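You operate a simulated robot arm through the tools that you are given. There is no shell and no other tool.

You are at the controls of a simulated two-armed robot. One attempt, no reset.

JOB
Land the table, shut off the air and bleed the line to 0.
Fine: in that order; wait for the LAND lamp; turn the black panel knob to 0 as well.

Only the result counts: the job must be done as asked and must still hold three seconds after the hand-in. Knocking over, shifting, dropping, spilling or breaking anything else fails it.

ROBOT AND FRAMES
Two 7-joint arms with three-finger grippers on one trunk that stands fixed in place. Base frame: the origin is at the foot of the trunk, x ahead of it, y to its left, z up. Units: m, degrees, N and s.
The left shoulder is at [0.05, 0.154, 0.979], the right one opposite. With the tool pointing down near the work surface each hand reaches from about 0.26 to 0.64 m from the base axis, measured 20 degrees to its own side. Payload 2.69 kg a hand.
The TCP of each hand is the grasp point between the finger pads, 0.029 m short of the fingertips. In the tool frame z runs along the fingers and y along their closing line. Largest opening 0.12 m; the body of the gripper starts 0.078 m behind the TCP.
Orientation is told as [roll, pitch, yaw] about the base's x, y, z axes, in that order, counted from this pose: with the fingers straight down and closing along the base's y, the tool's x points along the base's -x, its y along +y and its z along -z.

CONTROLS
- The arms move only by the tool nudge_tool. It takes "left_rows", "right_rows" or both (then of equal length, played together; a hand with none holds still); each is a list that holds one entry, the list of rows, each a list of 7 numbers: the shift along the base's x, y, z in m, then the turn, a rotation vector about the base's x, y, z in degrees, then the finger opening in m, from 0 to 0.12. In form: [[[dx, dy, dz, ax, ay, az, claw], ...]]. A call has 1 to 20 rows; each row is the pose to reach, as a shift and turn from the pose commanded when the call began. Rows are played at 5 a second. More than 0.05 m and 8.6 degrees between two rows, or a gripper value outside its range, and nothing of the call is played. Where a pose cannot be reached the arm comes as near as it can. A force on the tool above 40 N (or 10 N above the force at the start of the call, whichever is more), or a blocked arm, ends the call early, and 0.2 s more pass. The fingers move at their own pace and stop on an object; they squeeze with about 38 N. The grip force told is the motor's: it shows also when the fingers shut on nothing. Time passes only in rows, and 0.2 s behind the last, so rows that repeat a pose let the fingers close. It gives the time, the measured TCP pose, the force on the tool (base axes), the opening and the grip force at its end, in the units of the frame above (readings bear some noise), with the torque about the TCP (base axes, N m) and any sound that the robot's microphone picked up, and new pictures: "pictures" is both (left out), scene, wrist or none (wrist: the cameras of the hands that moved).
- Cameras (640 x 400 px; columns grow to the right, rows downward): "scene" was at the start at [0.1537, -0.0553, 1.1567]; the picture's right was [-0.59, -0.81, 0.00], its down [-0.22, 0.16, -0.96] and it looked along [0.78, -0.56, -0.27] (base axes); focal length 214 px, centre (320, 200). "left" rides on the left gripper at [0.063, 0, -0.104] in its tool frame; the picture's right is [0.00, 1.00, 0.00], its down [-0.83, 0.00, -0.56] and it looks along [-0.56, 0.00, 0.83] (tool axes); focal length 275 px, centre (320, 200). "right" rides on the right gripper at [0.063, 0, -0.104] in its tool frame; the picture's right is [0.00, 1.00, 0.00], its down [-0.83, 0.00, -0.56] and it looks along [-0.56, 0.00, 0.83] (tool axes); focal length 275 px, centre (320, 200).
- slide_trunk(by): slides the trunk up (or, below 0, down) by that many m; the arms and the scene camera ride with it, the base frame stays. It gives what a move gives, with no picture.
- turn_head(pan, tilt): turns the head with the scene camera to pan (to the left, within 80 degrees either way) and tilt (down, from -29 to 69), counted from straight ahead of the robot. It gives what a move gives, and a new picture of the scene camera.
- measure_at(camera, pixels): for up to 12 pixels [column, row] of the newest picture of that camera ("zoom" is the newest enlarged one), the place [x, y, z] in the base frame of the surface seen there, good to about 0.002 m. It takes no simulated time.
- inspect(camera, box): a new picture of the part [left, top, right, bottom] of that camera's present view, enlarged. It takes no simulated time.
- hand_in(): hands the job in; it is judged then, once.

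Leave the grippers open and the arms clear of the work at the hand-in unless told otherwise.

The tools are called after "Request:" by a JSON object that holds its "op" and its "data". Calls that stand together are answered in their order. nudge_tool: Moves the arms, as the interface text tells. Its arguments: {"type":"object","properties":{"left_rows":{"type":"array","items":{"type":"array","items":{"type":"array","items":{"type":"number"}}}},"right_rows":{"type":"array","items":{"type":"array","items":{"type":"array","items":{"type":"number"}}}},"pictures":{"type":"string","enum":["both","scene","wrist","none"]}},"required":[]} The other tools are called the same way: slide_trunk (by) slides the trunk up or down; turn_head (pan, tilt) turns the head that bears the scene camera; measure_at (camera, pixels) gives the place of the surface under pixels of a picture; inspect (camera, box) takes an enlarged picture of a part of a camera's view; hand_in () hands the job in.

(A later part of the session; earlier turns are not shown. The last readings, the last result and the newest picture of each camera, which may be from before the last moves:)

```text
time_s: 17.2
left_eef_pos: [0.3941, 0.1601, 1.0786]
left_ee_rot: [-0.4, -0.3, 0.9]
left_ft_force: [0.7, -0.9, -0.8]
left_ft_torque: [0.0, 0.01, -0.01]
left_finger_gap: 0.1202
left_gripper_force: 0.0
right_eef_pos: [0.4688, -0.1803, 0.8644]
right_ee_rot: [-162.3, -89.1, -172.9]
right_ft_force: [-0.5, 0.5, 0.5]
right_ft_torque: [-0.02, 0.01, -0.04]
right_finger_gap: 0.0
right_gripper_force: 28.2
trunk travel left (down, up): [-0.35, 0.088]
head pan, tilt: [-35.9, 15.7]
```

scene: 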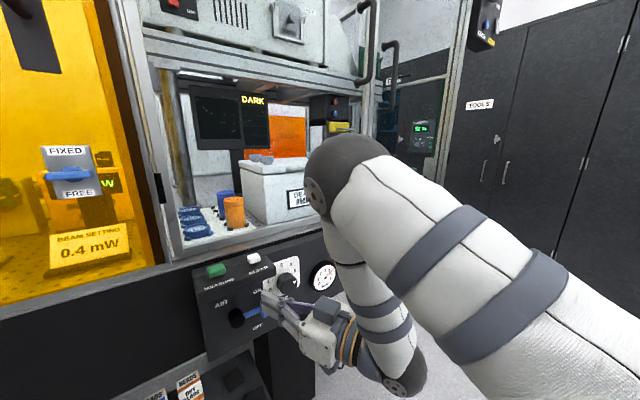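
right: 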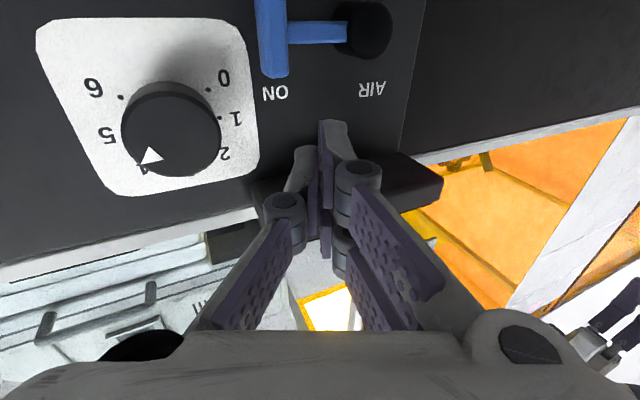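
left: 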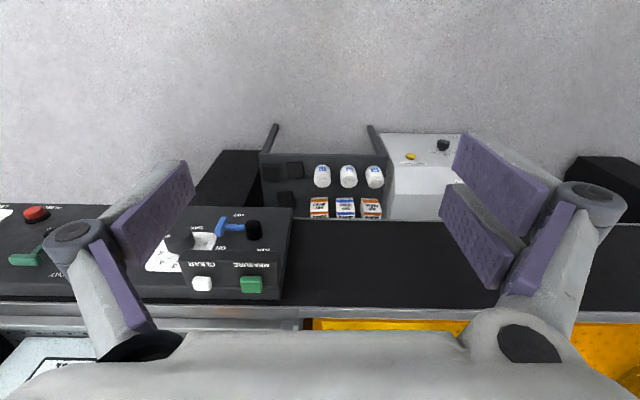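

Reached (0.469, -0.180, 0.864), 25° to the left. I move straight ahead so the tips come above the blue handle's top end (tips at x≈0.54).

Request:
{"op": "nudge_tool", "data": {"right_rows": [[[0.015, -0.001, -0.002, 0, 0, 0, 0], [0.03, -0.001, -0.002, 0, 0, 0, 0], [0.046, -0.001, -0.002, 0, 0, 0, 0], [0.046, -0.001, -0.002, 0, 0, 0, 0]]], "pictures": "both"}}

```text
time_s: 18.2
left_eef_pos: [0.3931, 0.1596, 1.0789]
left_ee_rot: [-0.4, -0.2, 1.0]
left_ft_force: [-0.2, 0.2, 0.6]
left_ft_torque: [0.0, -0.02, -0.02]
left_finger_gap: 0.12
left_gripper_force: 0.1
right_eef_pos: [0.5149, -0.1832, 0.8628]
right_ee_rot: [-163.1, -89.0, -172.0]
right_ft_force: [0.4, -0.5, 0.4]
right_ft_torque: [0.02, 0.02, 0.02]
right_finger_gap: 0.0001
right_gripper_force: 28.9
trunk travel left (down, up): [-0.35, 0.088]
head pan, tilt: [-35.9, 15.7]
```

scene: 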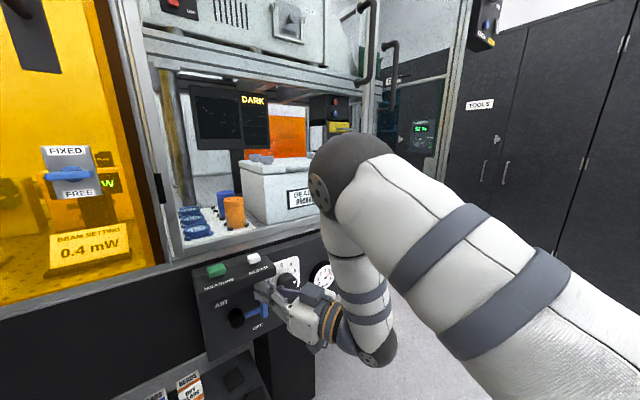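
right: 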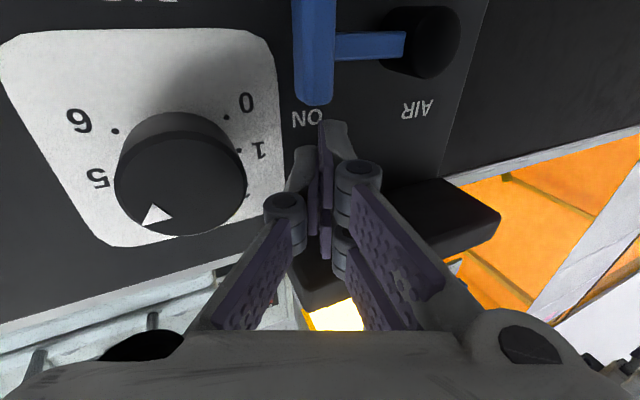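

The fingertip (330,125) is right above the handle's top end (315,105). I push the handle down along the arc, about 60° first.

Request:
{"op": "nudge_tool", "data": {"right_rows": [[[0, 0.001, -0.008, 0, 0, 0, 0], [0, 0.002, -0.017, 0, 0, 0, 0], [0, -0.003, -0.03, 0, 0, 0, 0], [0, -0.005, -0.044, 0, 0, 0, 0], [0, -0.005, -0.06, 0, 0, 0, 0], [0, 0.0, -0.074, 0, 0, 0, 0]]], "pictures": "both"}}

```text
time_s: 19.6
left_eef_pos: [0.3936, 0.1601, 1.0779]
left_ee_rot: [-0.5, -0.3, 0.9]
left_ft_force: [0.0, -0.3, -0.4]
left_ft_torque: [-0.03, 0.02, 0.03]
left_finger_gap: 0.1202
left_gripper_force: 0.0
right_eef_pos: [0.5159, -0.1816, 0.7865]
right_ee_rot: [-160.9, -89.0, -174.3]
right_ft_force: [-0.1, -0.4, -0.3]
right_ft_torque: [-0.01, 0.02, 0.01]
right_finger_gap: 0.0002
right_gripper_force: 28.5
trunk travel left (down, up): [-0.35, 0.088]
head pan, tilt: [-35.9, 15.7]
```

scene: 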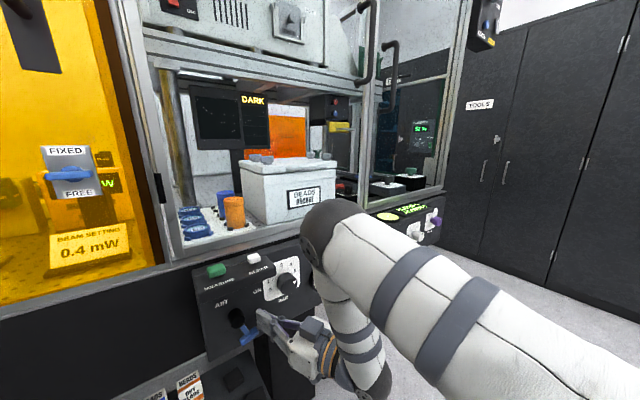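
right: 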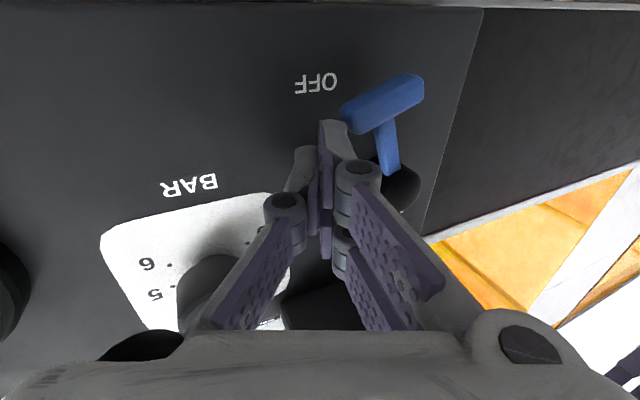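

The handle has swung most of the way down. I continue along the arc to push it fully to OFF.

Request:
{"op": "nudge_tool", "data": {"right_rows": [[[0, 0.005, -0.01, 0, 0, 0, 0], [0, 0.011, -0.017, 0, 0, 0, 0], [0, 0.018, -0.023, 0, 0, 0, 0], [0, 0.024, -0.027, 0, 0, 0, 0], [0, 0.029, -0.029, 0, 0, 0, 0]]], "pictures": "both"}}

```text
time_s: 20.8
left_eef_pos: [0.3928, 0.1589, 1.0785]
left_ee_rot: [-0.3, -0.1, 0.8]
left_ft_force: [1.0, 1.0, -0.9]
left_ft_torque: [-0.06, 0.01, 0.02]
left_finger_gap: 0.1199
left_gripper_force: 0.1
right_eef_pos: [0.517, -0.1648, 0.7613]
right_ee_rot: [-146.6, -88.4, 170.2]
right_ft_force: [-3.3, -12.5, 2.6]
right_ft_torque: [-0.06, -0.03, -0.13]
right_finger_gap: 0.0
right_gripper_force: 28.5
trunk travel left (down, up): [-0.35, 0.088]
head pan, tilt: [-35.9, 15.7]
stopped in row 5 (right hand): the force on the tool passed its limit at 47 N (the readings are from after the stop); the commanded pose is now the measured one
```

scene: 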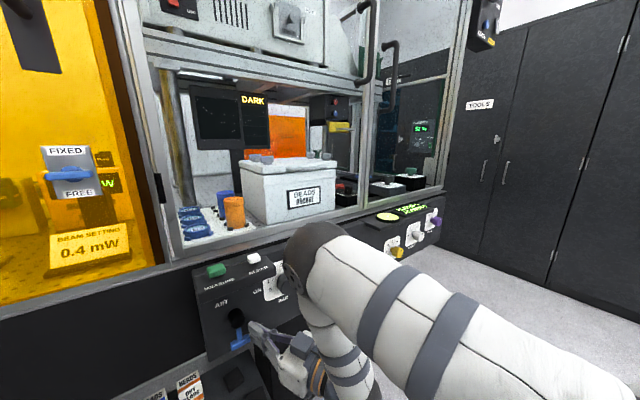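
right: 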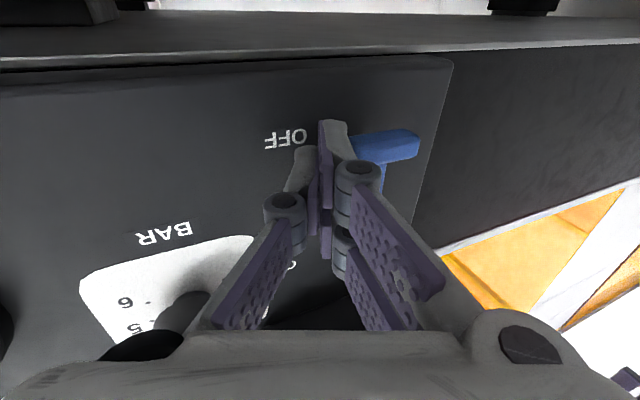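

The push met a firm stop (47 N), so the lever is at its end. I check in an enlarged picture that it points straight down at OFF.

Request:
{"op": "inspect", "data": {"camera": "scene", "box": [200, 290, 296, 350]}}

Request:
{"op": "measure_at", "data": {"camera": "zoom", "pixels": [[270, 345], [220, 375], [300, 325], [245, 215], [240, 290]]}}

```text
6.67 times, centred on (248, 320) of scene
```

zoom: 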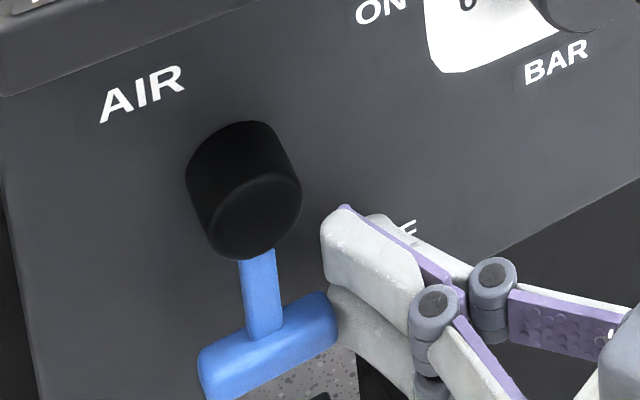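

```text
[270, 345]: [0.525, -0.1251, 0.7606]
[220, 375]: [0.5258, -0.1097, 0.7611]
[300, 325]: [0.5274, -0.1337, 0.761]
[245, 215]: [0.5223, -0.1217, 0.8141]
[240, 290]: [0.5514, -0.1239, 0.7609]
```

The blue lever points straight down at OFF (bar at (-0.124, 0.761)). Now I back the hand off to the right and away from the panel, straighten it, and go in front of the red BLEED button at (0.531, -0.543, 0.772).

Request:
{"op": "nudge_tool", "data": {"right_rows": [[[0, -0.012, 0, 0, 0, 0, 0], [-0.025, -0.02, 0, 0, 0, 0, 0], [-0.055, -0.04, 0, 0, 0, 0, 0], [-0.075, -0.08, 0.003, 0, 0, -5, 0], [-0.075, -0.12, 0.005, 0, 0, -10, 0], [-0.075, -0.16, 0.007, 0, 0, -15, 0], [-0.075, -0.2, 0.009, 0, 0, -20, 0], [-0.075, -0.24, 0.011, 0, 0, -25, 0], [-0.075, -0.28, 0.011, 0, 0, -25, 0], [-0.075, -0.32, 0.011, 0, 0, -25, 0], [-0.07, -0.35, 0.011, 0, 0, -25, 0], [-0.06, -0.378, 0.011, 0, 0, -25, 0], [-0.05, -0.378, 0.011, 0, 0, -25, 0], [-0.05, -0.378, 0.011, 0, 0, -25, 0]]], "pictures": "both"}}

```text
time_s: 23.8
left_eef_pos: [0.3934, 0.1602, 1.0797]
left_ee_rot: [-0.3, -0.2, 0.8]
left_ft_force: [0.7, -0.4, -0.7]
left_ft_torque: [0.03, 0.01, -0.03]
left_finger_gap: 0.12
left_gripper_force: 0.1
right_eef_pos: [0.4649, -0.5401, 0.7748]
right_ee_rot: [-150.6, -88.6, 149.6]
right_ft_force: [-0.8, -0.5, 0.1]
right_ft_torque: [0.02, -0.02, 0.02]
right_finger_gap: 0.0001
right_gripper_force: 28.0
right hand out of reach, approached as far as the arm can: row 3, 4, 5, 6, 7
trunk travel left (down, up): [-0.35, 0.088]
head pan, tilt: [-35.9, 15.7]
```

scene: 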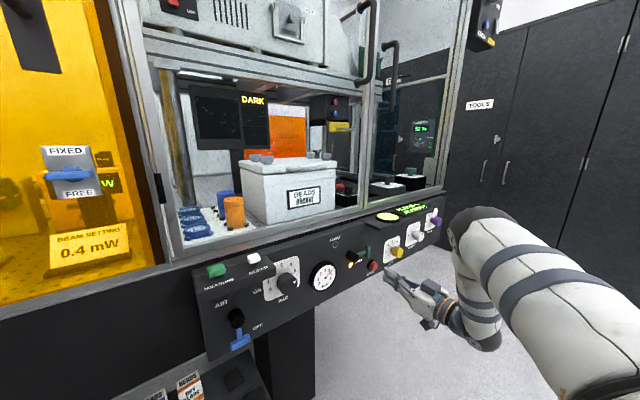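
right: 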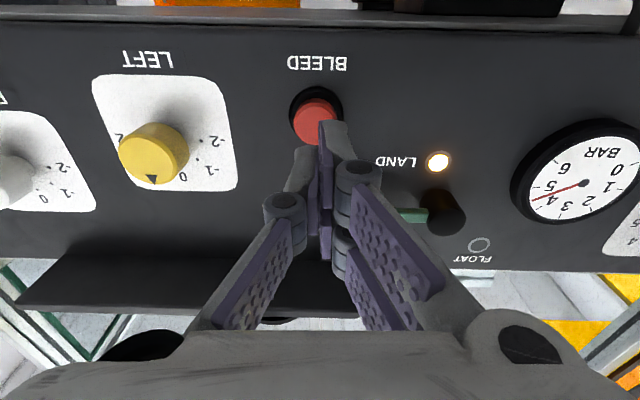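

The hand is in front of the red button (316,118), and the gauge is visible at (580,183) still near 4.5. I measure the button's face precisely.

Request:
{"op": "inspect", "data": {"camera": "right", "box": [270, 70, 366, 130]}}

Request:
{"op": "measure_at", "data": {"camera": "zoom", "pixels": [[310, 300], [230, 300], [270, 340], [310, 220], [380, 260], [300, 360], [160, 230], [330, 330]]}}

```text
6.67 times, centred on (318, 100) of right
```

zoom: 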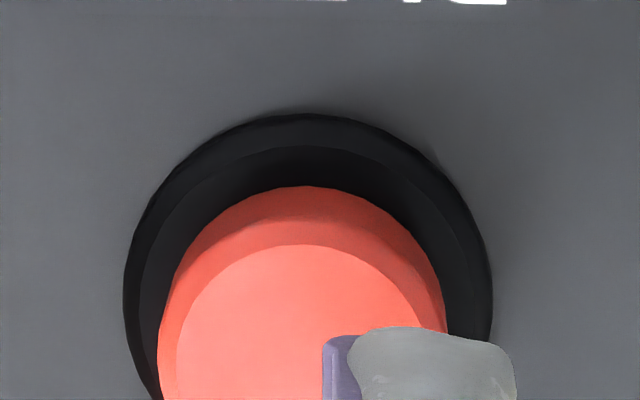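

```text
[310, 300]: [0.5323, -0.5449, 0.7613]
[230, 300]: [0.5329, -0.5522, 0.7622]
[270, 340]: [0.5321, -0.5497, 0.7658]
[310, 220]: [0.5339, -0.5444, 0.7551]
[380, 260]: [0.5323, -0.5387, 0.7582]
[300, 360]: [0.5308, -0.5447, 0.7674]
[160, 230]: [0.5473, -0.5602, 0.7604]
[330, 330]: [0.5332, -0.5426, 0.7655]
```

The button's face centre is at about (0.531, -0.545, 0.769). I line up the fingertip with it and approach to just short of contact, then press in small steps.

Request:
{"op": "nudge_tool", "data": {"right_rows": [[[0.005, -0.005, -0.006, 0, 0, 0, 0], [0.02, -0.005, -0.006, 0, 0, 0, 0], [0.033, -0.005, -0.006, 0, 0, 0, 0], [0.037, -0.005, -0.006, 0, 0, 0, 0], [0.04, -0.005, -0.006, 0, 0, 0, 0]]], "pictures": "wrist"}}

```text
time_s: 25.0
left_eef_pos: [0.394, 0.1608, 1.0785]
left_ee_rot: [-0.4, -0.3, 0.9]
left_ft_force: [-0.9, -1.0, -0.1]
left_ft_torque: [0.02, 0.02, 0.01]
left_finger_gap: 0.1201
left_gripper_force: 0.0
right_eef_pos: [0.5055, -0.5457, 0.7682]
right_ee_rot: [-150.0, -88.6, 149.0]
right_ft_force: [-1.1, 0.0, 0.3]
right_ft_torque: [0.01, 0.01, 0.02]
right_finger_gap: 0.0
right_gripper_force: 28.5
trunk travel left (down, up): [-0.35, 0.088]
head pan, tilt: [-35.9, 15.7]
```

right: 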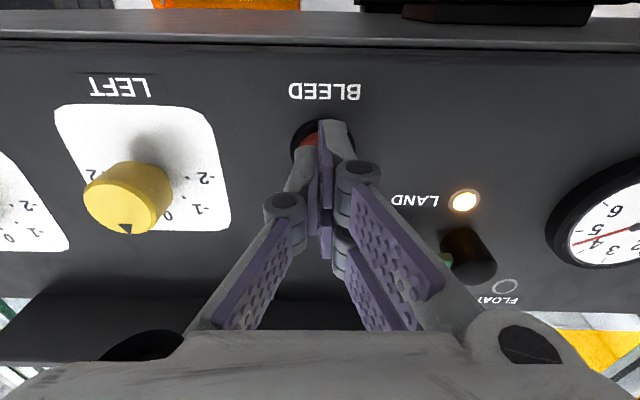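

The tip touches the button with about 1 N. I press deeper in 2 mm steps and watch the force and the gauge at the right edge of the wrist picture.

Request:
{"op": "nudge_tool", "data": {"right_rows": [[[0.002, 0, 0, 0, 0, 0, 0], [0.004, 0, 0, 0, 0, 0, 0], [0.006, 0, 0, 0, 0, 0, 0], [0.006, 0, 0, 0, 0, 0, 0], [0.006, 0, 0, 0, 0, 0, 0]]], "pictures": "both"}}

```text
time_s: 26.2
left_eef_pos: [0.3931, 0.1597, 1.079]
left_ee_rot: [-0.4, -0.2, 0.7]
left_ft_force: [-1.1, -0.4, -0.2]
left_ft_torque: [0.0, 0.05, -0.04]
left_finger_gap: 0.1201
left_gripper_force: 0.0
right_eef_pos: [0.5121, -0.5459, 0.7669]
right_ee_rot: [-150.6, -88.6, 149.5]
right_ft_force: [-9.1, -2.9, 0.3]
right_ft_torque: [-0.03, 0.07, -0.07]
right_finger_gap: 0.0059
right_gripper_force: 28.0
trunk travel left (down, up): [-0.35, 0.088]
head pan, tilt: [-35.9, 15.7]
heard: click
```

scene: 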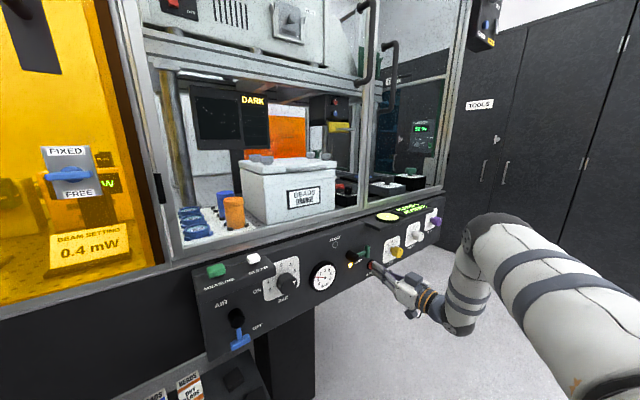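
right: 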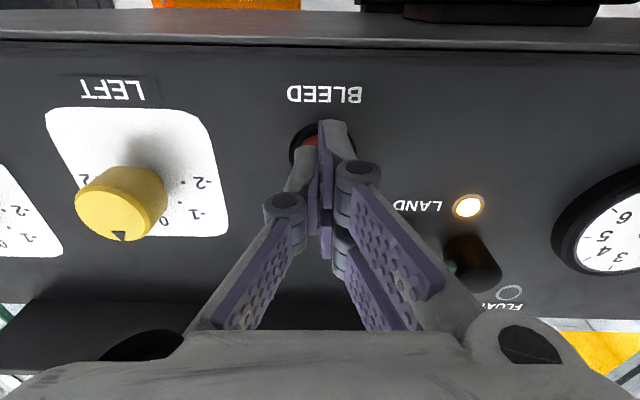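

I heard a click and the needle is falling. I look at the gauge in the scene while holding the button.

Request:
{"op": "inspect", "data": {"camera": "scene", "box": [295, 255, 359, 295]}}

Request:
{"op": "nudge_tool", "data": {"right_rows": [[[0, 0, 0, 0, 0, 0, 0], [0, 0, 0, 0, 0, 0, 0], [0, 0, 0, 0, 0, 0, 0], [0, 0, 0, 0, 0, 0, 0], [0, 0, 0, 0, 0, 0, 0]]], "pictures": "both"}}

Request:
{"op": "inspect", "data": {"camera": "scene", "box": [295, 255, 359, 295]}}

```text
10.00 times, centred on (327, 275) of scene
```

zoom: 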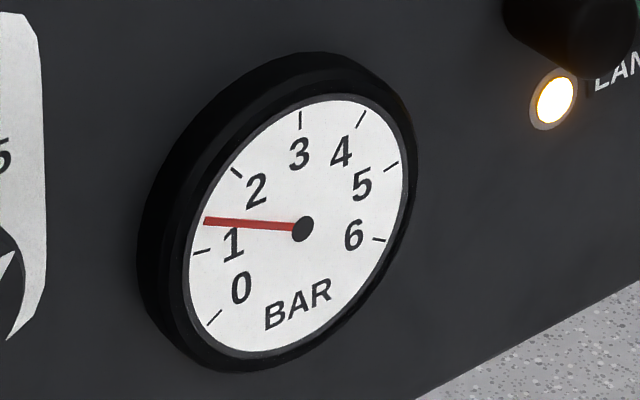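

```text
time_s: 27.4
left_eef_pos: [0.3923, 0.1594, 1.0782]
left_ee_rot: [-0.5, -0.2, 0.8]
left_ft_force: [0.8, -0.4, 0.1]
left_ft_torque: [0.0, 0.01, 0.0]
left_finger_gap: 0.1198
left_gripper_force: 0.1
right_eef_pos: [0.5121, -0.5463, 0.7663]
right_ee_rot: [-151.0, -88.6, 150.0]
right_ft_force: [-8.6, -1.8, -0.8]
right_ft_torque: [0.0, 0.1, -0.04]
right_finger_gap: 0.006
right_gripper_force: 28.4
trunk travel left (down, up): [-0.35, 0.088]
head pan, tilt: [-35.9, 15.7]
```

scene: 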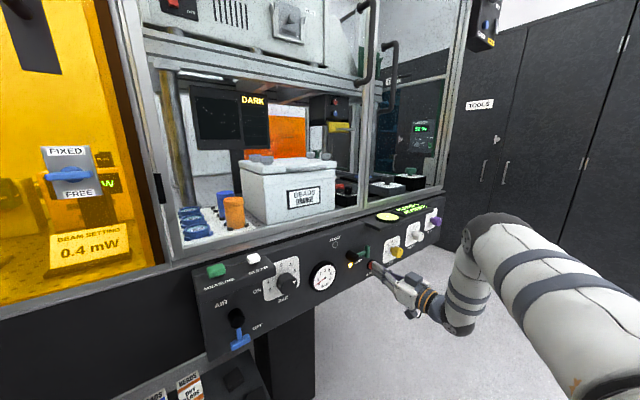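
right: 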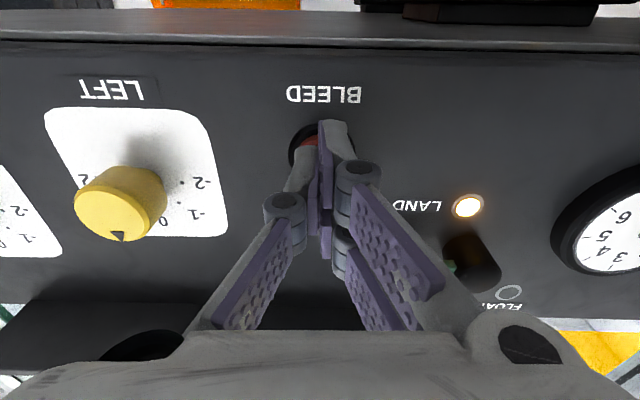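

```text
10.00 times, centred on (327, 275) of scene
```

zoom: 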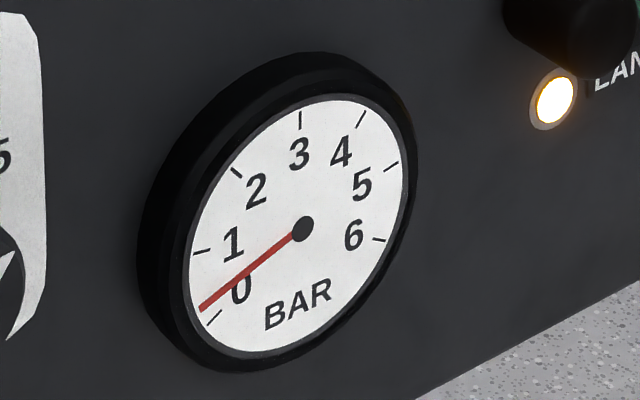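

The needle is at about 0.2 and still falling. I keep holding the button for 4 s more.

Request:
{"op": "nudge_tool", "data": {"right_rows": [[[0, 0, 0, 0, 0, 0, 0], [0, 0, 0, 0, 0, 0, 0], [0, 0, 0, 0, 0, 0, 0], [0, 0, 0, 0, 0, 0, 0], [0, 0, 0, 0, 0, 0, 0], [0, 0, 0, 0, 0, 0, 0], [0, 0, 0, 0, 0, 0, 0], [0, 0, 0, 0, 0, 0, 0], [0, 0, 0, 0, 0, 0, 0], [0, 0, 0, 0, 0, 0, 0], [0, 0, 0, 0, 0, 0, 0], [0, 0, 0, 0, 0, 0, 0], [0, 0, 0, 0, 0, 0, 0], [0, 0, 0, 0, 0, 0, 0], [0, 0, 0, 0, 0, 0, 0], [0, 0, 0, 0, 0, 0, 0], [0, 0, 0, 0, 0, 0, 0], [0, 0, 0, 0, 0, 0, 0], [0, 0, 0, 0, 0, 0, 0], [0, 0, 0, 0, 0, 0, 0]]], "pictures": "scene"}}

Request:
{"op": "inspect", "data": {"camera": "scene", "box": [295, 255, 359, 295]}}

```text
time_s: 31.6
left_eef_pos: [0.3934, 0.1595, 1.0786]
left_ee_rot: [-0.3, -0.1, 0.8]
left_ft_force: [-0.6, 0.7, -0.3]
left_ft_torque: [0.02, -0.01, -0.01]
left_finger_gap: 0.1198
left_gripper_force: 0.0
right_eef_pos: [0.5122, -0.5445, 0.7667]
right_ee_rot: [-150.8, -88.5, 149.8]
right_ft_force: [-8.5, -0.3, -0.5]
right_ft_torque: [0.03, 0.09, 0.01]
right_finger_gap: 0.0056
right_gripper_force: 28.8
trunk travel left (down, up): [-0.35, 0.088]
head pan, tilt: [-35.9, 15.7]
```

scene: 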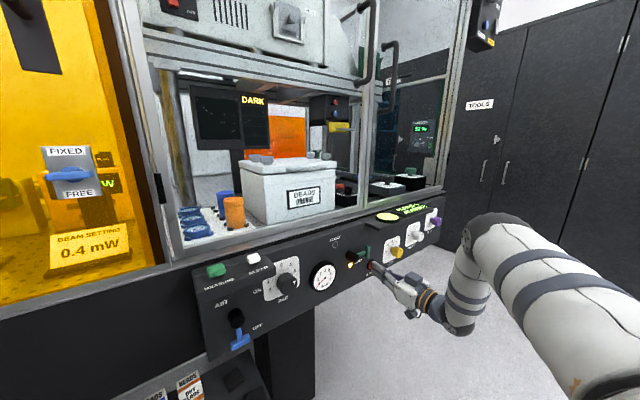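

```text
10.00 times, centred on (327, 275) of scene
```

zoom: 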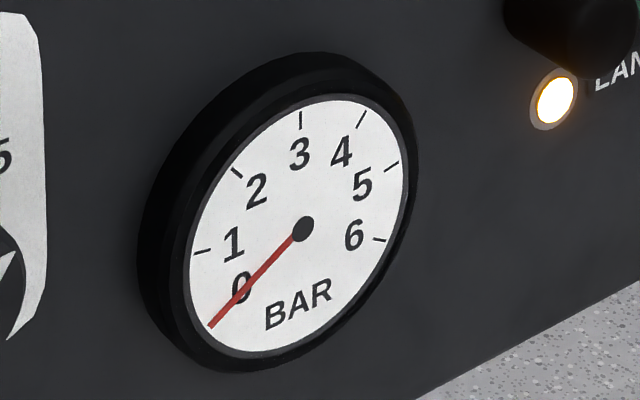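

The needle rests on 0 with LAND still lit. I release the button by drawing back, and move to the front of the gauge area at about (0.45, -0.40, 0.846), opening the fingers to 0.07.

Request:
{"op": "nudge_tool", "data": {"right_rows": [[[-0.015, 0, 0, 0, 0, 0, 0], [-0.035, 0, 0, 0, 0, 0, 0], [-0.055, 0.01, 0.01, 0, 0, 0, 0], [-0.062, 0.04, 0.03, 0, 0, 0, 0.02], [-0.062, 0.075, 0.055, 0, 0, 0, 0.04], [-0.062, 0.11, 0.078, 0, 0, 0, 0.06], [-0.062, 0.145, 0.079, 0, 0, 0, 0.07]]], "pictures": "both"}}

Request:
{"op": "inspect", "data": {"camera": "scene", "box": [295, 245, 391, 305]}}

```text
time_s: 33.2
left_eef_pos: [0.3933, 0.161, 1.0774]
left_ee_rot: [-0.4, -0.2, 0.8]
left_ft_force: [-1.4, 0.3, -0.9]
left_ft_torque: [0.01, 0.0, -0.03]
left_finger_gap: 0.12
left_gripper_force: 0.1
right_eef_pos: [0.4509, -0.3998, 0.8485]
right_ee_rot: [-148.8, -88.5, 147.7]
right_ft_force: [0.4, 0.1, 0.6]
right_ft_torque: [-0.01, 0.01, -0.04]
right_finger_gap: 0.0702
right_gripper_force: 0.1
trunk travel left (down, up): [-0.35, 0.088]
head pan, tilt: [-35.9, 15.7]
```

scene: 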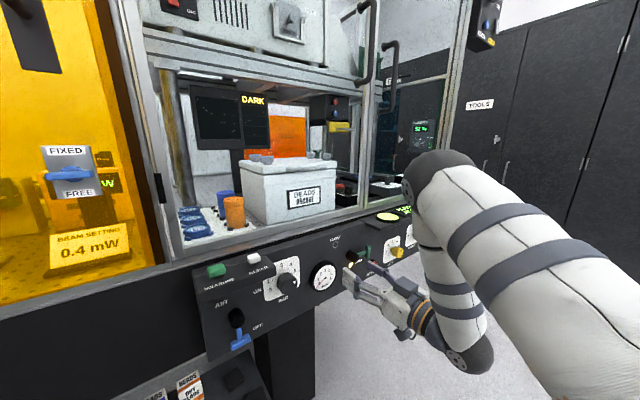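
right: 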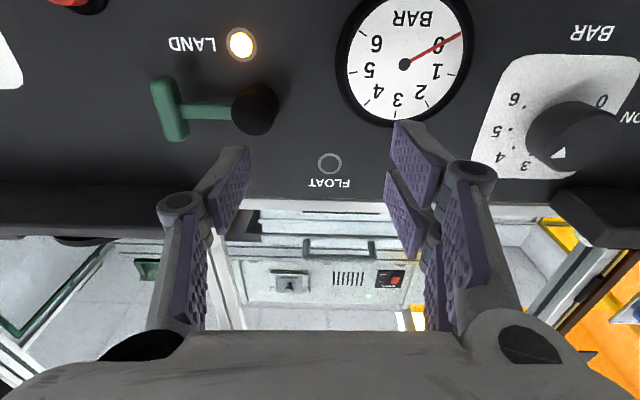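

```text
6.67 times, centred on (343, 275) of scene
```

zoom: 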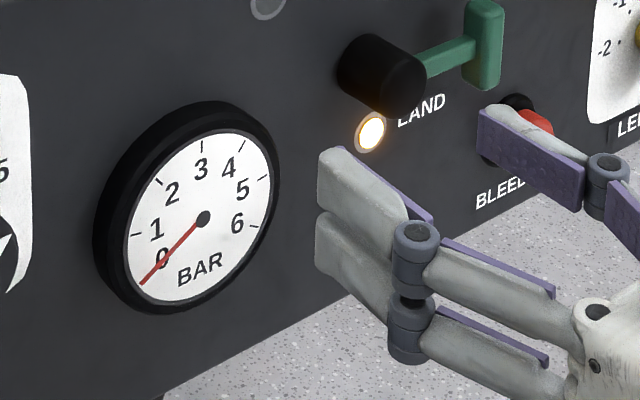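

The gauge stays at 0 and LAND is lit. I bring the open hand in front of the black knob at about (0.475, -0.235, 0.846), straightening it by about 1°.

Request:
{"op": "nudge_tool", "data": {"right_rows": [[[0.015, 0.03, -0.001, 0, 0.5, 0.5, 0.07], [0.024, 0.065, -0.002, 0, 1.3, 1.1, 0.07], [0.024, 0.1, -0.002, 0, 1.3, 1.1, 0.07], [0.024, 0.135, -0.002, 0, 1.3, 1.1, 0.07], [0.024, 0.165, -0.002, 0, 1.3, 1.1, 0.07], [0.024, 0.165, -0.002, 0, 1.3, 1.1, 0.07]]], "pictures": "both"}}

```text
time_s: 34.6
left_eef_pos: [0.3931, 0.1596, 1.0785]
left_ee_rot: [-0.4, -0.2, 0.8]
left_ft_force: [-0.4, 0.9, -0.2]
left_ft_torque: [-0.01, 0.0, 0.0]
left_finger_gap: 0.1202
left_gripper_force: 0.2
right_eef_pos: [0.4696, -0.3032, 0.8545]
right_ee_rot: [-84.7, -89.3, 85.1]
right_ft_force: [-0.3, 0.9, 0.8]
right_ft_torque: [-0.03, 0.02, 0.0]
right_finger_gap: 0.0698
right_gripper_force: 0.1
right hand out of reach, approached as far as the arm can: row 3, 4, 5, 6
trunk travel left (down, up): [-0.35, 0.088]
head pan, tilt: [-35.9, 15.7]
```

scene: 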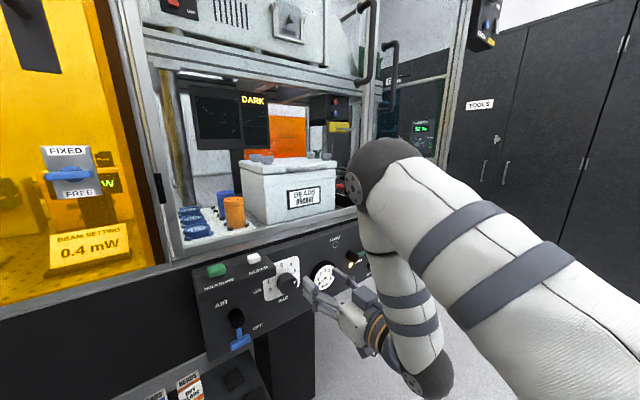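
right: 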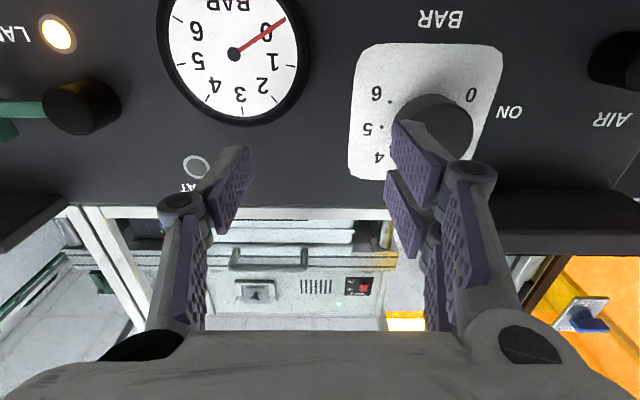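

The straight-ahead hand stops at y≈-0.30 again, so that is a joint limit of the arm, and it was milder when the hand was higher relative to the shoulder. I draw the hand back from the panel and up, then lower the trunk 0.12 m so the shoulder comes nearer the panel's height.

Request:
{"op": "nudge_tool", "data": {"right_rows": [[[-0.02, -0.02, 0.01, 0, 0, 0, 0.07], [-0.045, -0.05, 0.04, 0, 0, 0, 0.07], [-0.065, -0.08, 0.08, 0, 0, 0, 0.07], [-0.075, -0.1, 0.12, 0, 0, 0, 0.07]]], "pictures": "none"}}

Request:
{"op": "slide_trunk", "data": {"by": -0.12}}

Request:
{"op": "inspect", "data": {"camera": "scene", "box": [0, 0, 640, 400]}}

```text
refused: row 3 steps farther than a row can; nothing moved
```

```text
time_s: 36.1
left_eef_pos: [0.3942, 0.1597, 0.9556]
left_ee_rot: [-0.6, 0.0, 0.9]
left_ft_force: [0.0, 0.4, -0.5]
left_ft_torque: [0.01, -0.03, 0.03]
left_finger_gap: 0.1199
left_gripper_force: 0.0
right_eef_pos: [0.4658, -0.3024, 0.7346]
right_ee_rot: [-91.1, -89.2, 91.3]
right_ft_force: [0.3, 0.1, -0.2]
right_ft_torque: [0.0, 0.0, -0.02]
right_finger_gap: 0.0702
right_gripper_force: 0.0
trunk travel left (down, up): [-0.23, 0.208]
head pan, tilt: [-35.9, 15.7]
```

```text
1.00 times, centred on (320, 200) of scene (not enlarged: the box is as wide or as high as the picture)
```

zoom: 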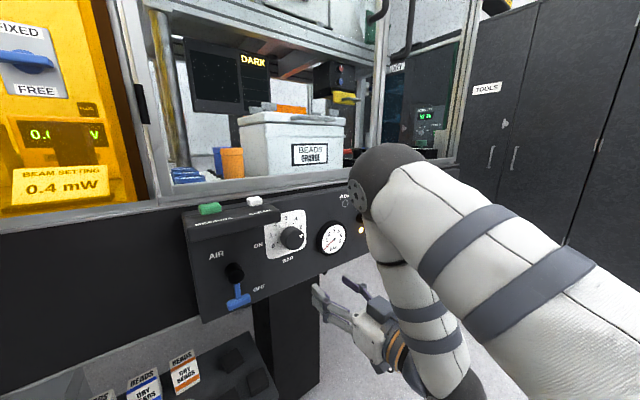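

My raising move was refused (a row stepped too far), but the trunk slid down anyway; forces are near 0, so nothing was touched. I now raise the right hand in small rows at x≈0.45 back to the knob's height.

Request:
{"op": "nudge_tool", "data": {"right_rows": [[[-0.015, 0, 0.02, 0, 0, 0, 0.07], [-0.02, 0, 0.05, 0, 0, 0, 0.07], [-0.02, 0, 0.08, 0, 0, 0, 0.07], [-0.02, 0, 0.111, 0, 0, 0, 0.07], [-0.01, 0.02, 0.111, 0, 0, 0, 0.07], [0, 0.045, 0.111, 0, 0, 0, 0.07], [0.005, 0.067, 0.111, 0, 0, 0, 0.07], [0.005, 0.067, 0.111, 0, 0, 0, 0.07]]], "pictures": "both"}}

```text
time_s: 37.9
left_eef_pos: [0.3959, 0.1603, 0.9558]
left_ee_rot: [-0.6, 0.1, 0.9]
left_ft_force: [-0.1, -0.1, 0.5]
left_ft_torque: [0.03, 0.0, -0.01]
left_finger_gap: 0.1197
left_gripper_force: 0.0
right_eef_pos: [0.4969, -0.3169, 0.84]
right_ee_rot: [-87.9, -89.3, 88.1]
right_ft_force: [0.8, -0.5, -0.2]
right_ft_torque: [0.01, -0.01, 0.0]
right_finger_gap: 0.07
right_gripper_force: 0.1
right hand out of reach, approached as far as the arm can: row 1, 2, 3, 4, 5, 6, 7, 8
trunk travel left (down, up): [-0.23, 0.208]
head pan, tilt: [-35.9, 15.7]
```

scene: 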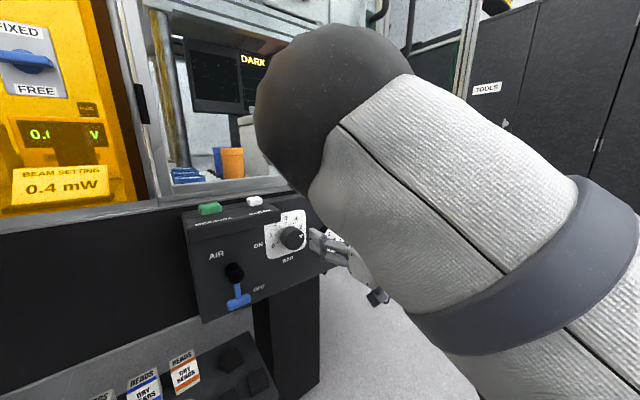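
right: 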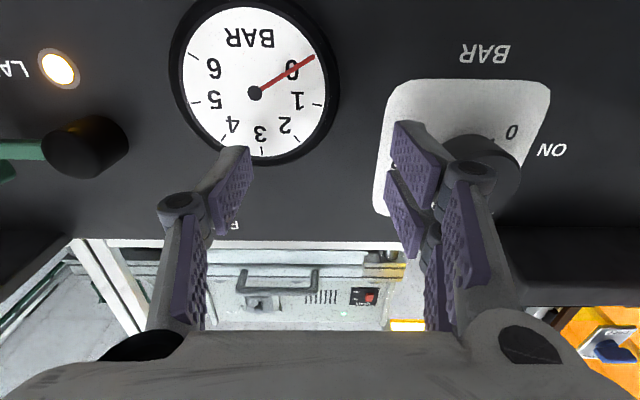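

The arm drifted to (0.497, -0.317, 0.840) without touching anything (0.8 N), still short of the knob; pointing straight ahead is the problem. I tilt the hand 40° downward (about +y) while easing back and slightly right, since that frees the wrist and the pads can still grip the knob's sides.

Request:
{"op": "nudge_tool", "data": {"right_rows": [[[-0.005, -0.01, 0.0, 0, 8, 0, 0.07], [-0.015, -0.02, 0.005, 0, 16, 0, 0.07], [-0.03, -0.02, 0.01, 0, 24, 0, 0.07], [-0.04, -0.02, 0.02, 0, 32, 0, 0.07], [-0.05, -0.02, 0.03, 0, 40, 0, 0.07]]], "pictures": "both"}}

```text
time_s: 39.1
left_eef_pos: [0.3959, 0.1597, 0.9545]
left_ee_rot: [-0.6, 0.1, 0.8]
left_ft_force: [0.9, 0.4, 1.2]
left_ft_torque: [0.03, 0.02, 0.0]
left_finger_gap: 0.1199
left_gripper_force: 0.0
right_eef_pos: [0.4424, -0.3907, 0.8263]
right_ee_rot: [-0.8, -49.7, 1.1]
right_ft_force: [-0.7, 0.0, -0.3]
right_ft_torque: [0.02, -0.03, 0.01]
right_finger_gap: 0.0699
right_gripper_force: 0.1
right hand out of reach, approached as far as the arm can: row 1, 2, 3, 4, 5
trunk travel left (down, up): [-0.23, 0.208]
head pan, tilt: [-35.9, 15.7]
```

scene: 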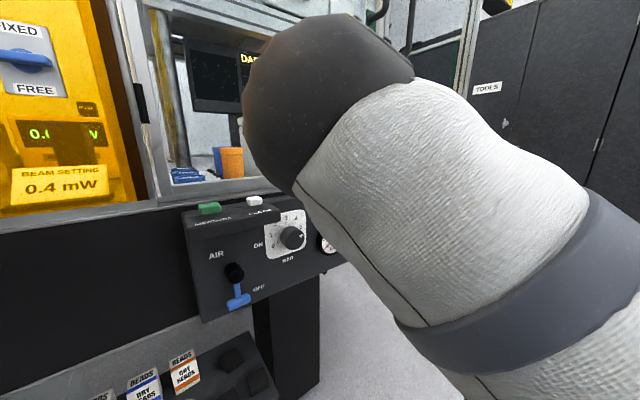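
right: 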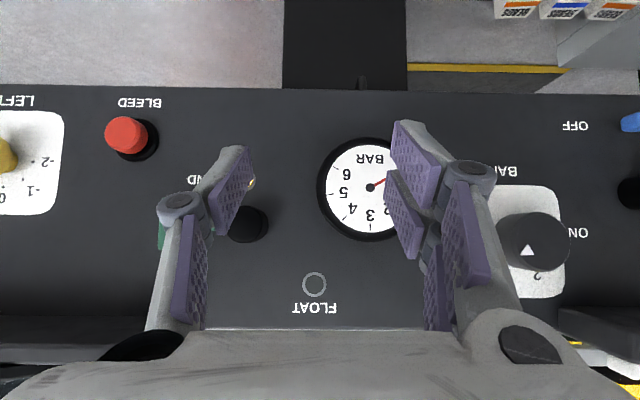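

Tilting down made the arm fold worse and the elbow now looms near the head. The earlier 25° left-turned pose at the normal trunk height worked well, so I raise the trunk back by 0.12 m (the hand is well clear at x=0.44).

Request:
{"op": "slide_trunk", "data": {"by": 0.12}}

```text
time_s: 40.6
left_eef_pos: [0.3959, 0.1581, 1.0739]
left_ee_rot: [-0.6, 0.3, 0.9]
left_ft_force: [-0.3, -1.1, 0.2]
left_ft_torque: [0.0, 0.01, 0.02]
left_finger_gap: 0.12
left_gripper_force: 0.2
right_eef_pos: [0.4427, -0.3906, 0.9426]
right_ee_rot: [-0.7, -49.8, 1.1]
right_ft_force: [0.0, 0.6, -0.5]
right_ft_torque: [0.02, -0.01, 0.0]
right_finger_gap: 0.0699
right_gripper_force: 0.0
trunk travel left (down, up): [-0.35, 0.088]
head pan, tilt: [-35.9, 15.7]
```

The trunk is back at its start height and the hand is free. I straighten the hand forward again and lower it to about (0.45, -0.40, 0.86).

Request:
{"op": "nudge_tool", "data": {"right_rows": [[[0.0, -0.005, -0.01, 0, -8, 0, 0.07], [0.0, -0.01, -0.025, 0, -16, 0, 0.07], [0.0, -0.01, -0.045, 0, -24, 0, 0.07], [0.005, -0.01, -0.065, 0, -32, 0, 0.07], [0.01, -0.01, -0.085, 0, -40, 0, 0.07], [0.01, -0.01, -0.085, 0, -40, 0, 0.07]]], "pictures": "both"}}

```text
time_s: 42.0
left_eef_pos: [0.3945, 0.1584, 1.076]
left_ee_rot: [-0.6, 0.2, 0.8]
left_ft_force: [-0.1, -1.0, -0.4]
left_ft_torque: [-0.02, 0.02, -0.02]
left_finger_gap: 0.1201
left_gripper_force: 0.0
right_eef_pos: [0.4525, -0.4017, 0.8591]
right_ee_rot: [-98.2, -89.3, 98.3]
right_ft_force: [-0.4, -0.1, 0.4]
right_ft_torque: [-0.02, 0.02, -0.05]
right_finger_gap: 0.0697
right_gripper_force: 0.1
trunk travel left (down, up): [-0.35, 0.088]
head pan, tilt: [-35.9, 15.7]
```

scene: 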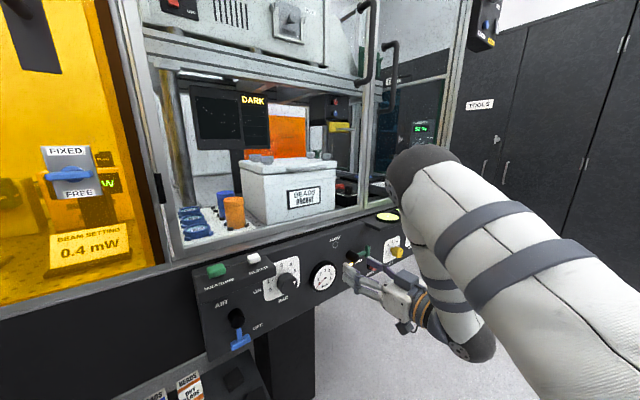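
right: 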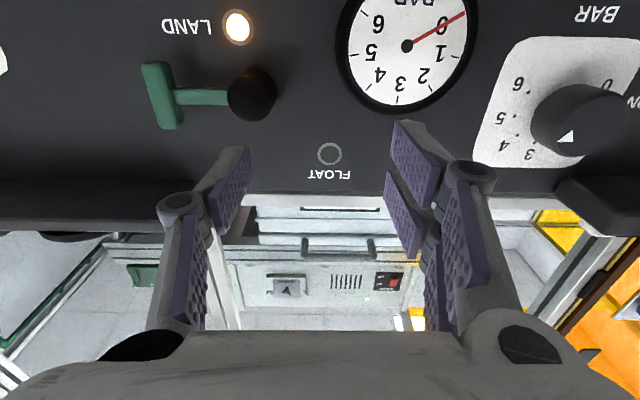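

The hand is straight again at (0.4525, -0.402, 0.859). I now roll it 90° about its own axis so the fingers close vertically, to grip the knob from above and below.

Request:
{"op": "nudge_tool", "data": {"right_rows": [[[0, 0, 0, -8, 0, 0, 0.07], [0, 0, 0, -16, 0, 0, 0.07], [0, 0, 0, -24, 0, 0, 0.07], [0, 0, 0, -32, 0, 0, 0.07], [0, 0, 0, -40, 0, 0, 0.07], [0, 0, 0, -48, 0, 0, 0.07], [0, 0, 0, -56, 0, 0, 0.07], [0, 0, 0, -64, 0, 0, 0.07], [0, 0, 0, -72, 0, 0, 0.07], [0, 0, 0, -80, 0, 0, 0.07], [0, 0, 0, -88, 0, 0, 0.07], [0, 0, 0, -90, 0, 0, 0.07]]], "pictures": "both"}}

```text
time_s: 44.6
left_eef_pos: [0.3945, 0.159, 1.0757]
left_ee_rot: [-0.6, 0.2, 0.9]
left_ft_force: [-0.2, -0.6, -0.5]
left_ft_torque: [0.03, 0.02, -0.02]
left_finger_gap: 0.1201
left_gripper_force: 0.0
right_eef_pos: [0.4516, -0.385, 1.0385]
right_ee_rot: [-86.1, -0.7, 88.3]
right_ft_force: [0.2, -0.2, 0.8]
right_ft_torque: [0.03, -0.01, -0.02]
right_finger_gap: 0.0698
right_gripper_force: 0.0
right hand out of reach, approached as far as the arm can: row 4, 5, 6, 7, 8, 9, 10, 11, 12
trunk travel left (down, up): [-0.35, 0.088]
head pan, tilt: [-35.9, 15.7]
```

scene: 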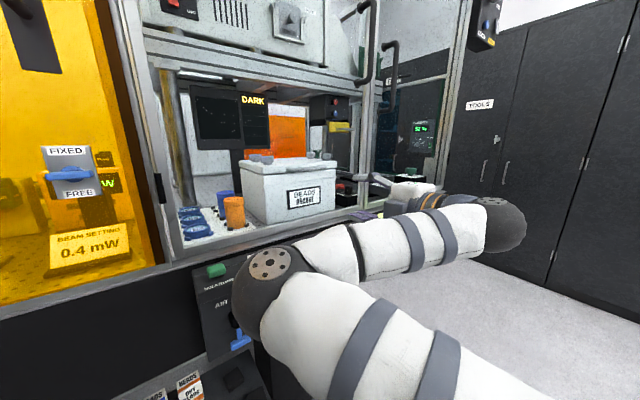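
right: 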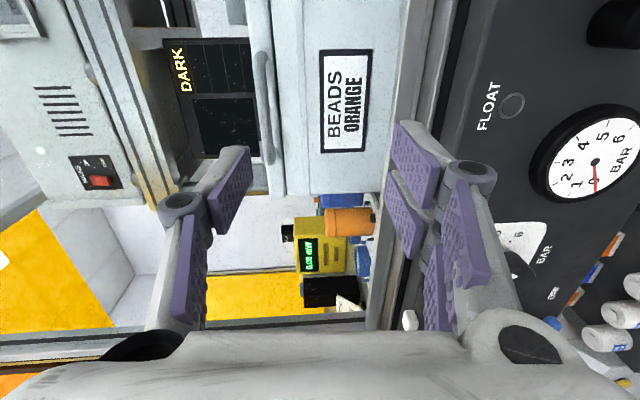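

The arm flipped to another posture: the hand is at z=1.04 and the elbow swung low in front of the panel. I must check how near the elbow is to the panel before moving anything.

Request:
{"op": "measure_at", "data": {"camera": "scene", "pixels": [[270, 265], [245, 290], [250, 320], [300, 260], [340, 250], [360, 300], [420, 240], [500, 225], [470, 200], [420, 195], [300, 320], [240, 345]]}}

Request:
{"op": "inspect", "data": {"camera": "scene", "box": [180, 220, 340, 320]}}

```text
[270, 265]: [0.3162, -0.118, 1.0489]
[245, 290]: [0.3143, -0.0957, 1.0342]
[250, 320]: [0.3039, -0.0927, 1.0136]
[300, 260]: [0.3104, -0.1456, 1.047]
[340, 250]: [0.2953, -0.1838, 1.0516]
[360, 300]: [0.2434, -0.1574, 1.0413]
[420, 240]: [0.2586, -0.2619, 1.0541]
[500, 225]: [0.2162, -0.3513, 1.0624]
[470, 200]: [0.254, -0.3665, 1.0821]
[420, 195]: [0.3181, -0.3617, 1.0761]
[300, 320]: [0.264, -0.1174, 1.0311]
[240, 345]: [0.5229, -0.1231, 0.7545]
```

```text
4.00 times, centred on (260, 270) of scene
```

zoom: 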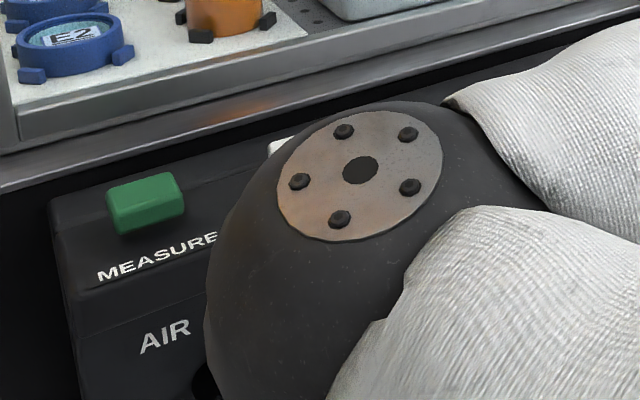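

The elbow is at about (0.30, -0.11, 1.03), over 0.15 m clear of the panel, and the hand points forward with the fingers closing vertically, as I wanted, just 0.19 m too high. Lowering the trunk by 0.19 m brings this same posture to the knob's height with the hand at x=0.45, clear of the panel.

Request:
{"op": "slide_trunk", "data": {"by": -0.19}}

```text
time_s: 46.7
left_eef_pos: [0.4165, 0.1591, 0.86]
left_ee_rot: [-0.6, 4.3, 0.9]
left_ft_force: [-0.4, -0.7, -0.3]
left_ft_torque: [0.0, -0.05, 0.01]
left_finger_gap: 0.1199
left_gripper_force: 0.1
right_eef_pos: [0.491, -0.3846, 0.7513]
right_ee_rot: [-72.3, -0.4, 88.0]
right_ft_force: [0.4, -0.3, -0.2]
right_ft_torque: [0.03, 0.02, 0.02]
right_finger_gap: 0.0701
right_gripper_force: 0.0
trunk travel left (down, up): [-0.16, 0.278]
head pan, tilt: [-35.9, 15.7]
```

Both hands moved more than the slide alone explains (right z=0.751 and 14° turned, left 4° turned), so something gave or is still settling. I hold still for a moment and look.

Request:
{"op": "inspect", "data": {"camera": "scene", "box": [0, 0, 640, 400]}}

Request:
{"op": "inspect", "data": {"camera": "right", "box": [0, 0, 640, 400]}}

Request:
{"op": "inspect", "data": {"camera": "left", "box": [0, 0, 640, 400]}}

```text
1.00 times, centred on (320, 200) of scene (not enlarged: the box is as wide or as high as the picture)
```

zoom: 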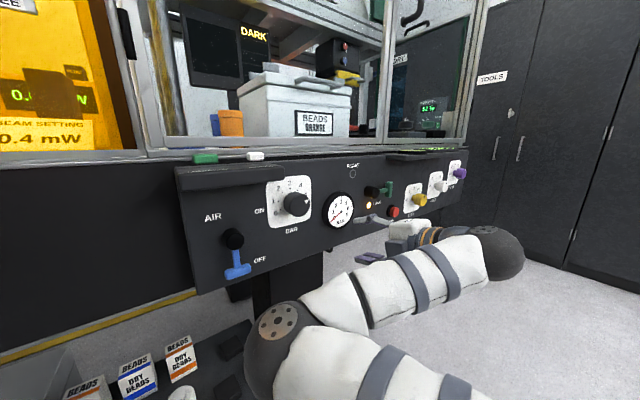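

```text
1.00 times, centred on (320, 200) of right (not enlarged: the box is as wide or as high as the picture)
```

zoom: 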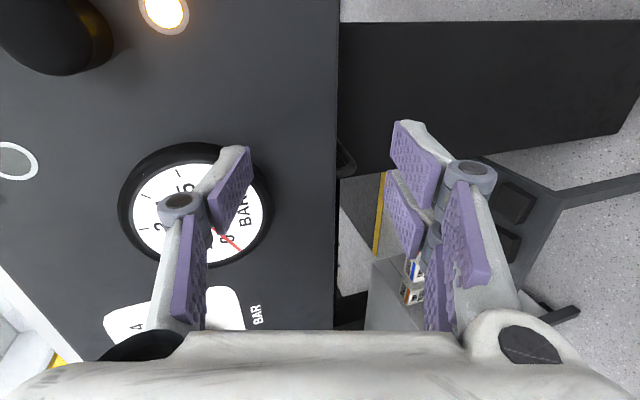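

```text
1.00 times, centred on (320, 200) of left (not enlarged: the box is as wide or as high as the picture)
```

zoom: 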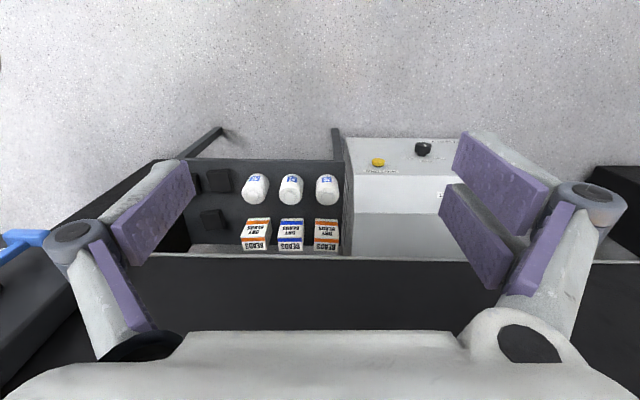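

No contact shows (forces under 1 N), and the gauge still reads 0 with LAND lit. I hold both hands for two rows to see where they settle.

Request:
{"op": "nudge_tool", "data": {"left_rows": [[[0, 0, 0, 0, 0, 0, 0.12], [0, 0, 0, 0, 0, 0, 0.12]]], "right_rows": [[[-0.005, 0, 0, 0, 0, 0, 0.07], [-0.01, 0, 0, 0, 0, 0, 0.07]]], "pictures": "both"}}

```text
time_s: 47.3
left_eef_pos: [0.4184, 0.1595, 0.8585]
left_ee_rot: [-0.5, 4.3, 0.8]
left_ft_force: [0.8, -0.6, -1.1]
left_ft_torque: [-0.01, 0.02, -0.01]
left_finger_gap: 0.12
left_gripper_force: 0.1
right_eef_pos: [0.4906, -0.3856, 0.7509]
right_ee_rot: [-72.3, -0.4, 88.1]
right_ft_force: [0.7, 0.3, 0.5]
right_ft_torque: [0.03, 0.01, -0.02]
right_finger_gap: 0.0697
right_gripper_force: 0.0
right hand out of reach, approached as far as the arm can: row 1, 2
trunk travel left (down, up): [-0.16, 0.278]
head pan, tilt: [-35.9, 15.7]
```

scene: 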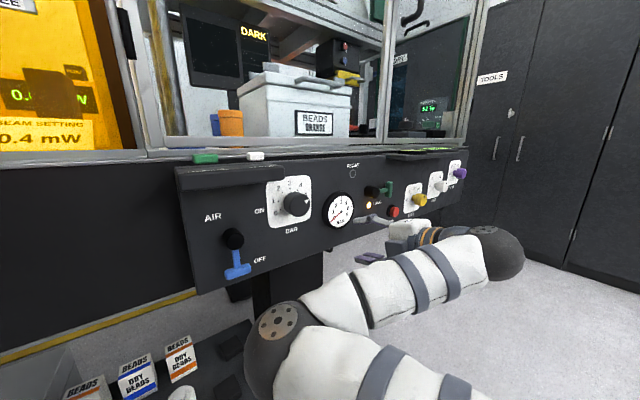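
right: 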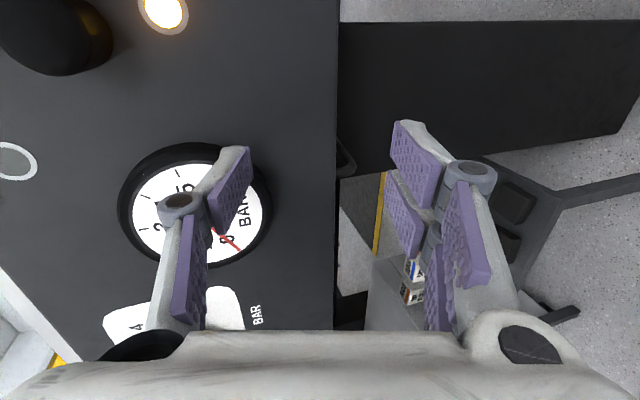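
left: 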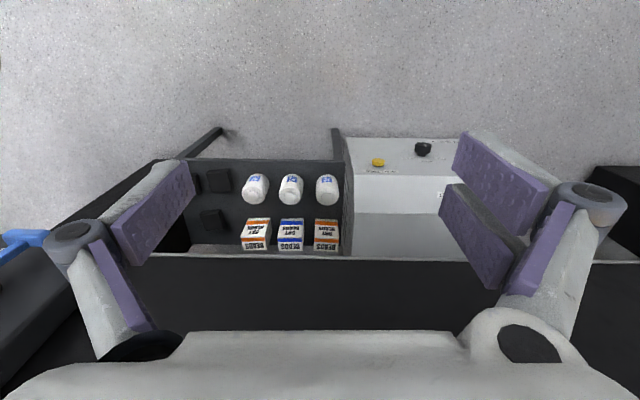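

The right hand settled at (0.491, -0.386, 0.751), pointing 18° down, without contact. I raise it to the knob's height and level it, back at x≈0.455, which is the same posture it held before the slide.

Request:
{"op": "nudge_tool", "data": {"right_rows": [[[-0.008, 0, 0.02, 0, -4, 0, 0.07], [-0.016, 0, 0.04, 0, -8, 0, 0.07], [-0.025, 0, 0.065, 0, -12, 0, 0.07], [-0.033, 0, 0.085, 0, -16, 0, 0.07], [-0.038, 0, 0.1, 0, -18, 0, 0.07], [-0.038, 0, 0.1, 0, -18, 0, 0.07]]], "pictures": "both"}}

```text
time_s: 48.7
left_eef_pos: [0.4169, 0.1596, 0.8591]
left_ee_rot: [-0.7, 4.3, 0.9]
left_ft_force: [-0.1, 0.2, -0.4]
left_ft_torque: [0.0, 0.01, -0.02]
left_finger_gap: 0.12
left_gripper_force: 0.0
right_eef_pos: [0.4822, -0.3862, 0.8764]
right_ee_rot: [-90.3, -1.2, 88.0]
right_ft_force: [0.5, 0.0, -0.1]
right_ft_torque: [0.0, 0.01, 0.05]
right_finger_gap: 0.0702
right_gripper_force: 0.1
right hand out of reach, approached as far as the arm can: row 1, 2, 3, 4, 5, 6
trunk travel left (down, up): [-0.16, 0.278]
head pan, tilt: [-35.9, 15.7]
```

scene: 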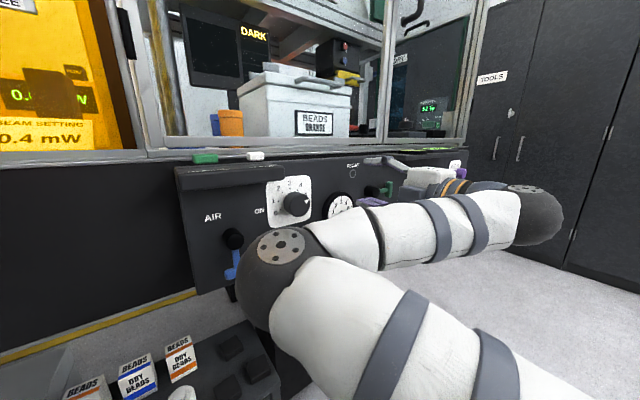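
right: 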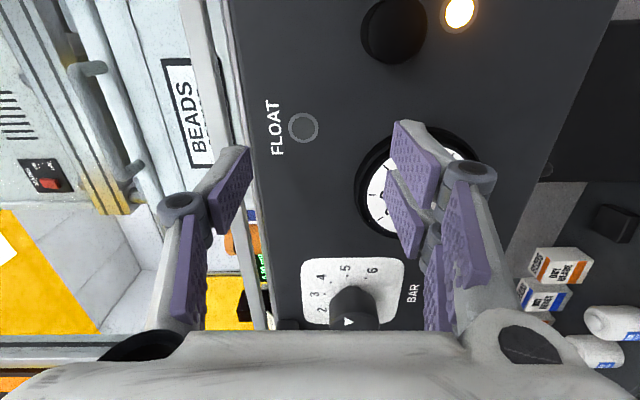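

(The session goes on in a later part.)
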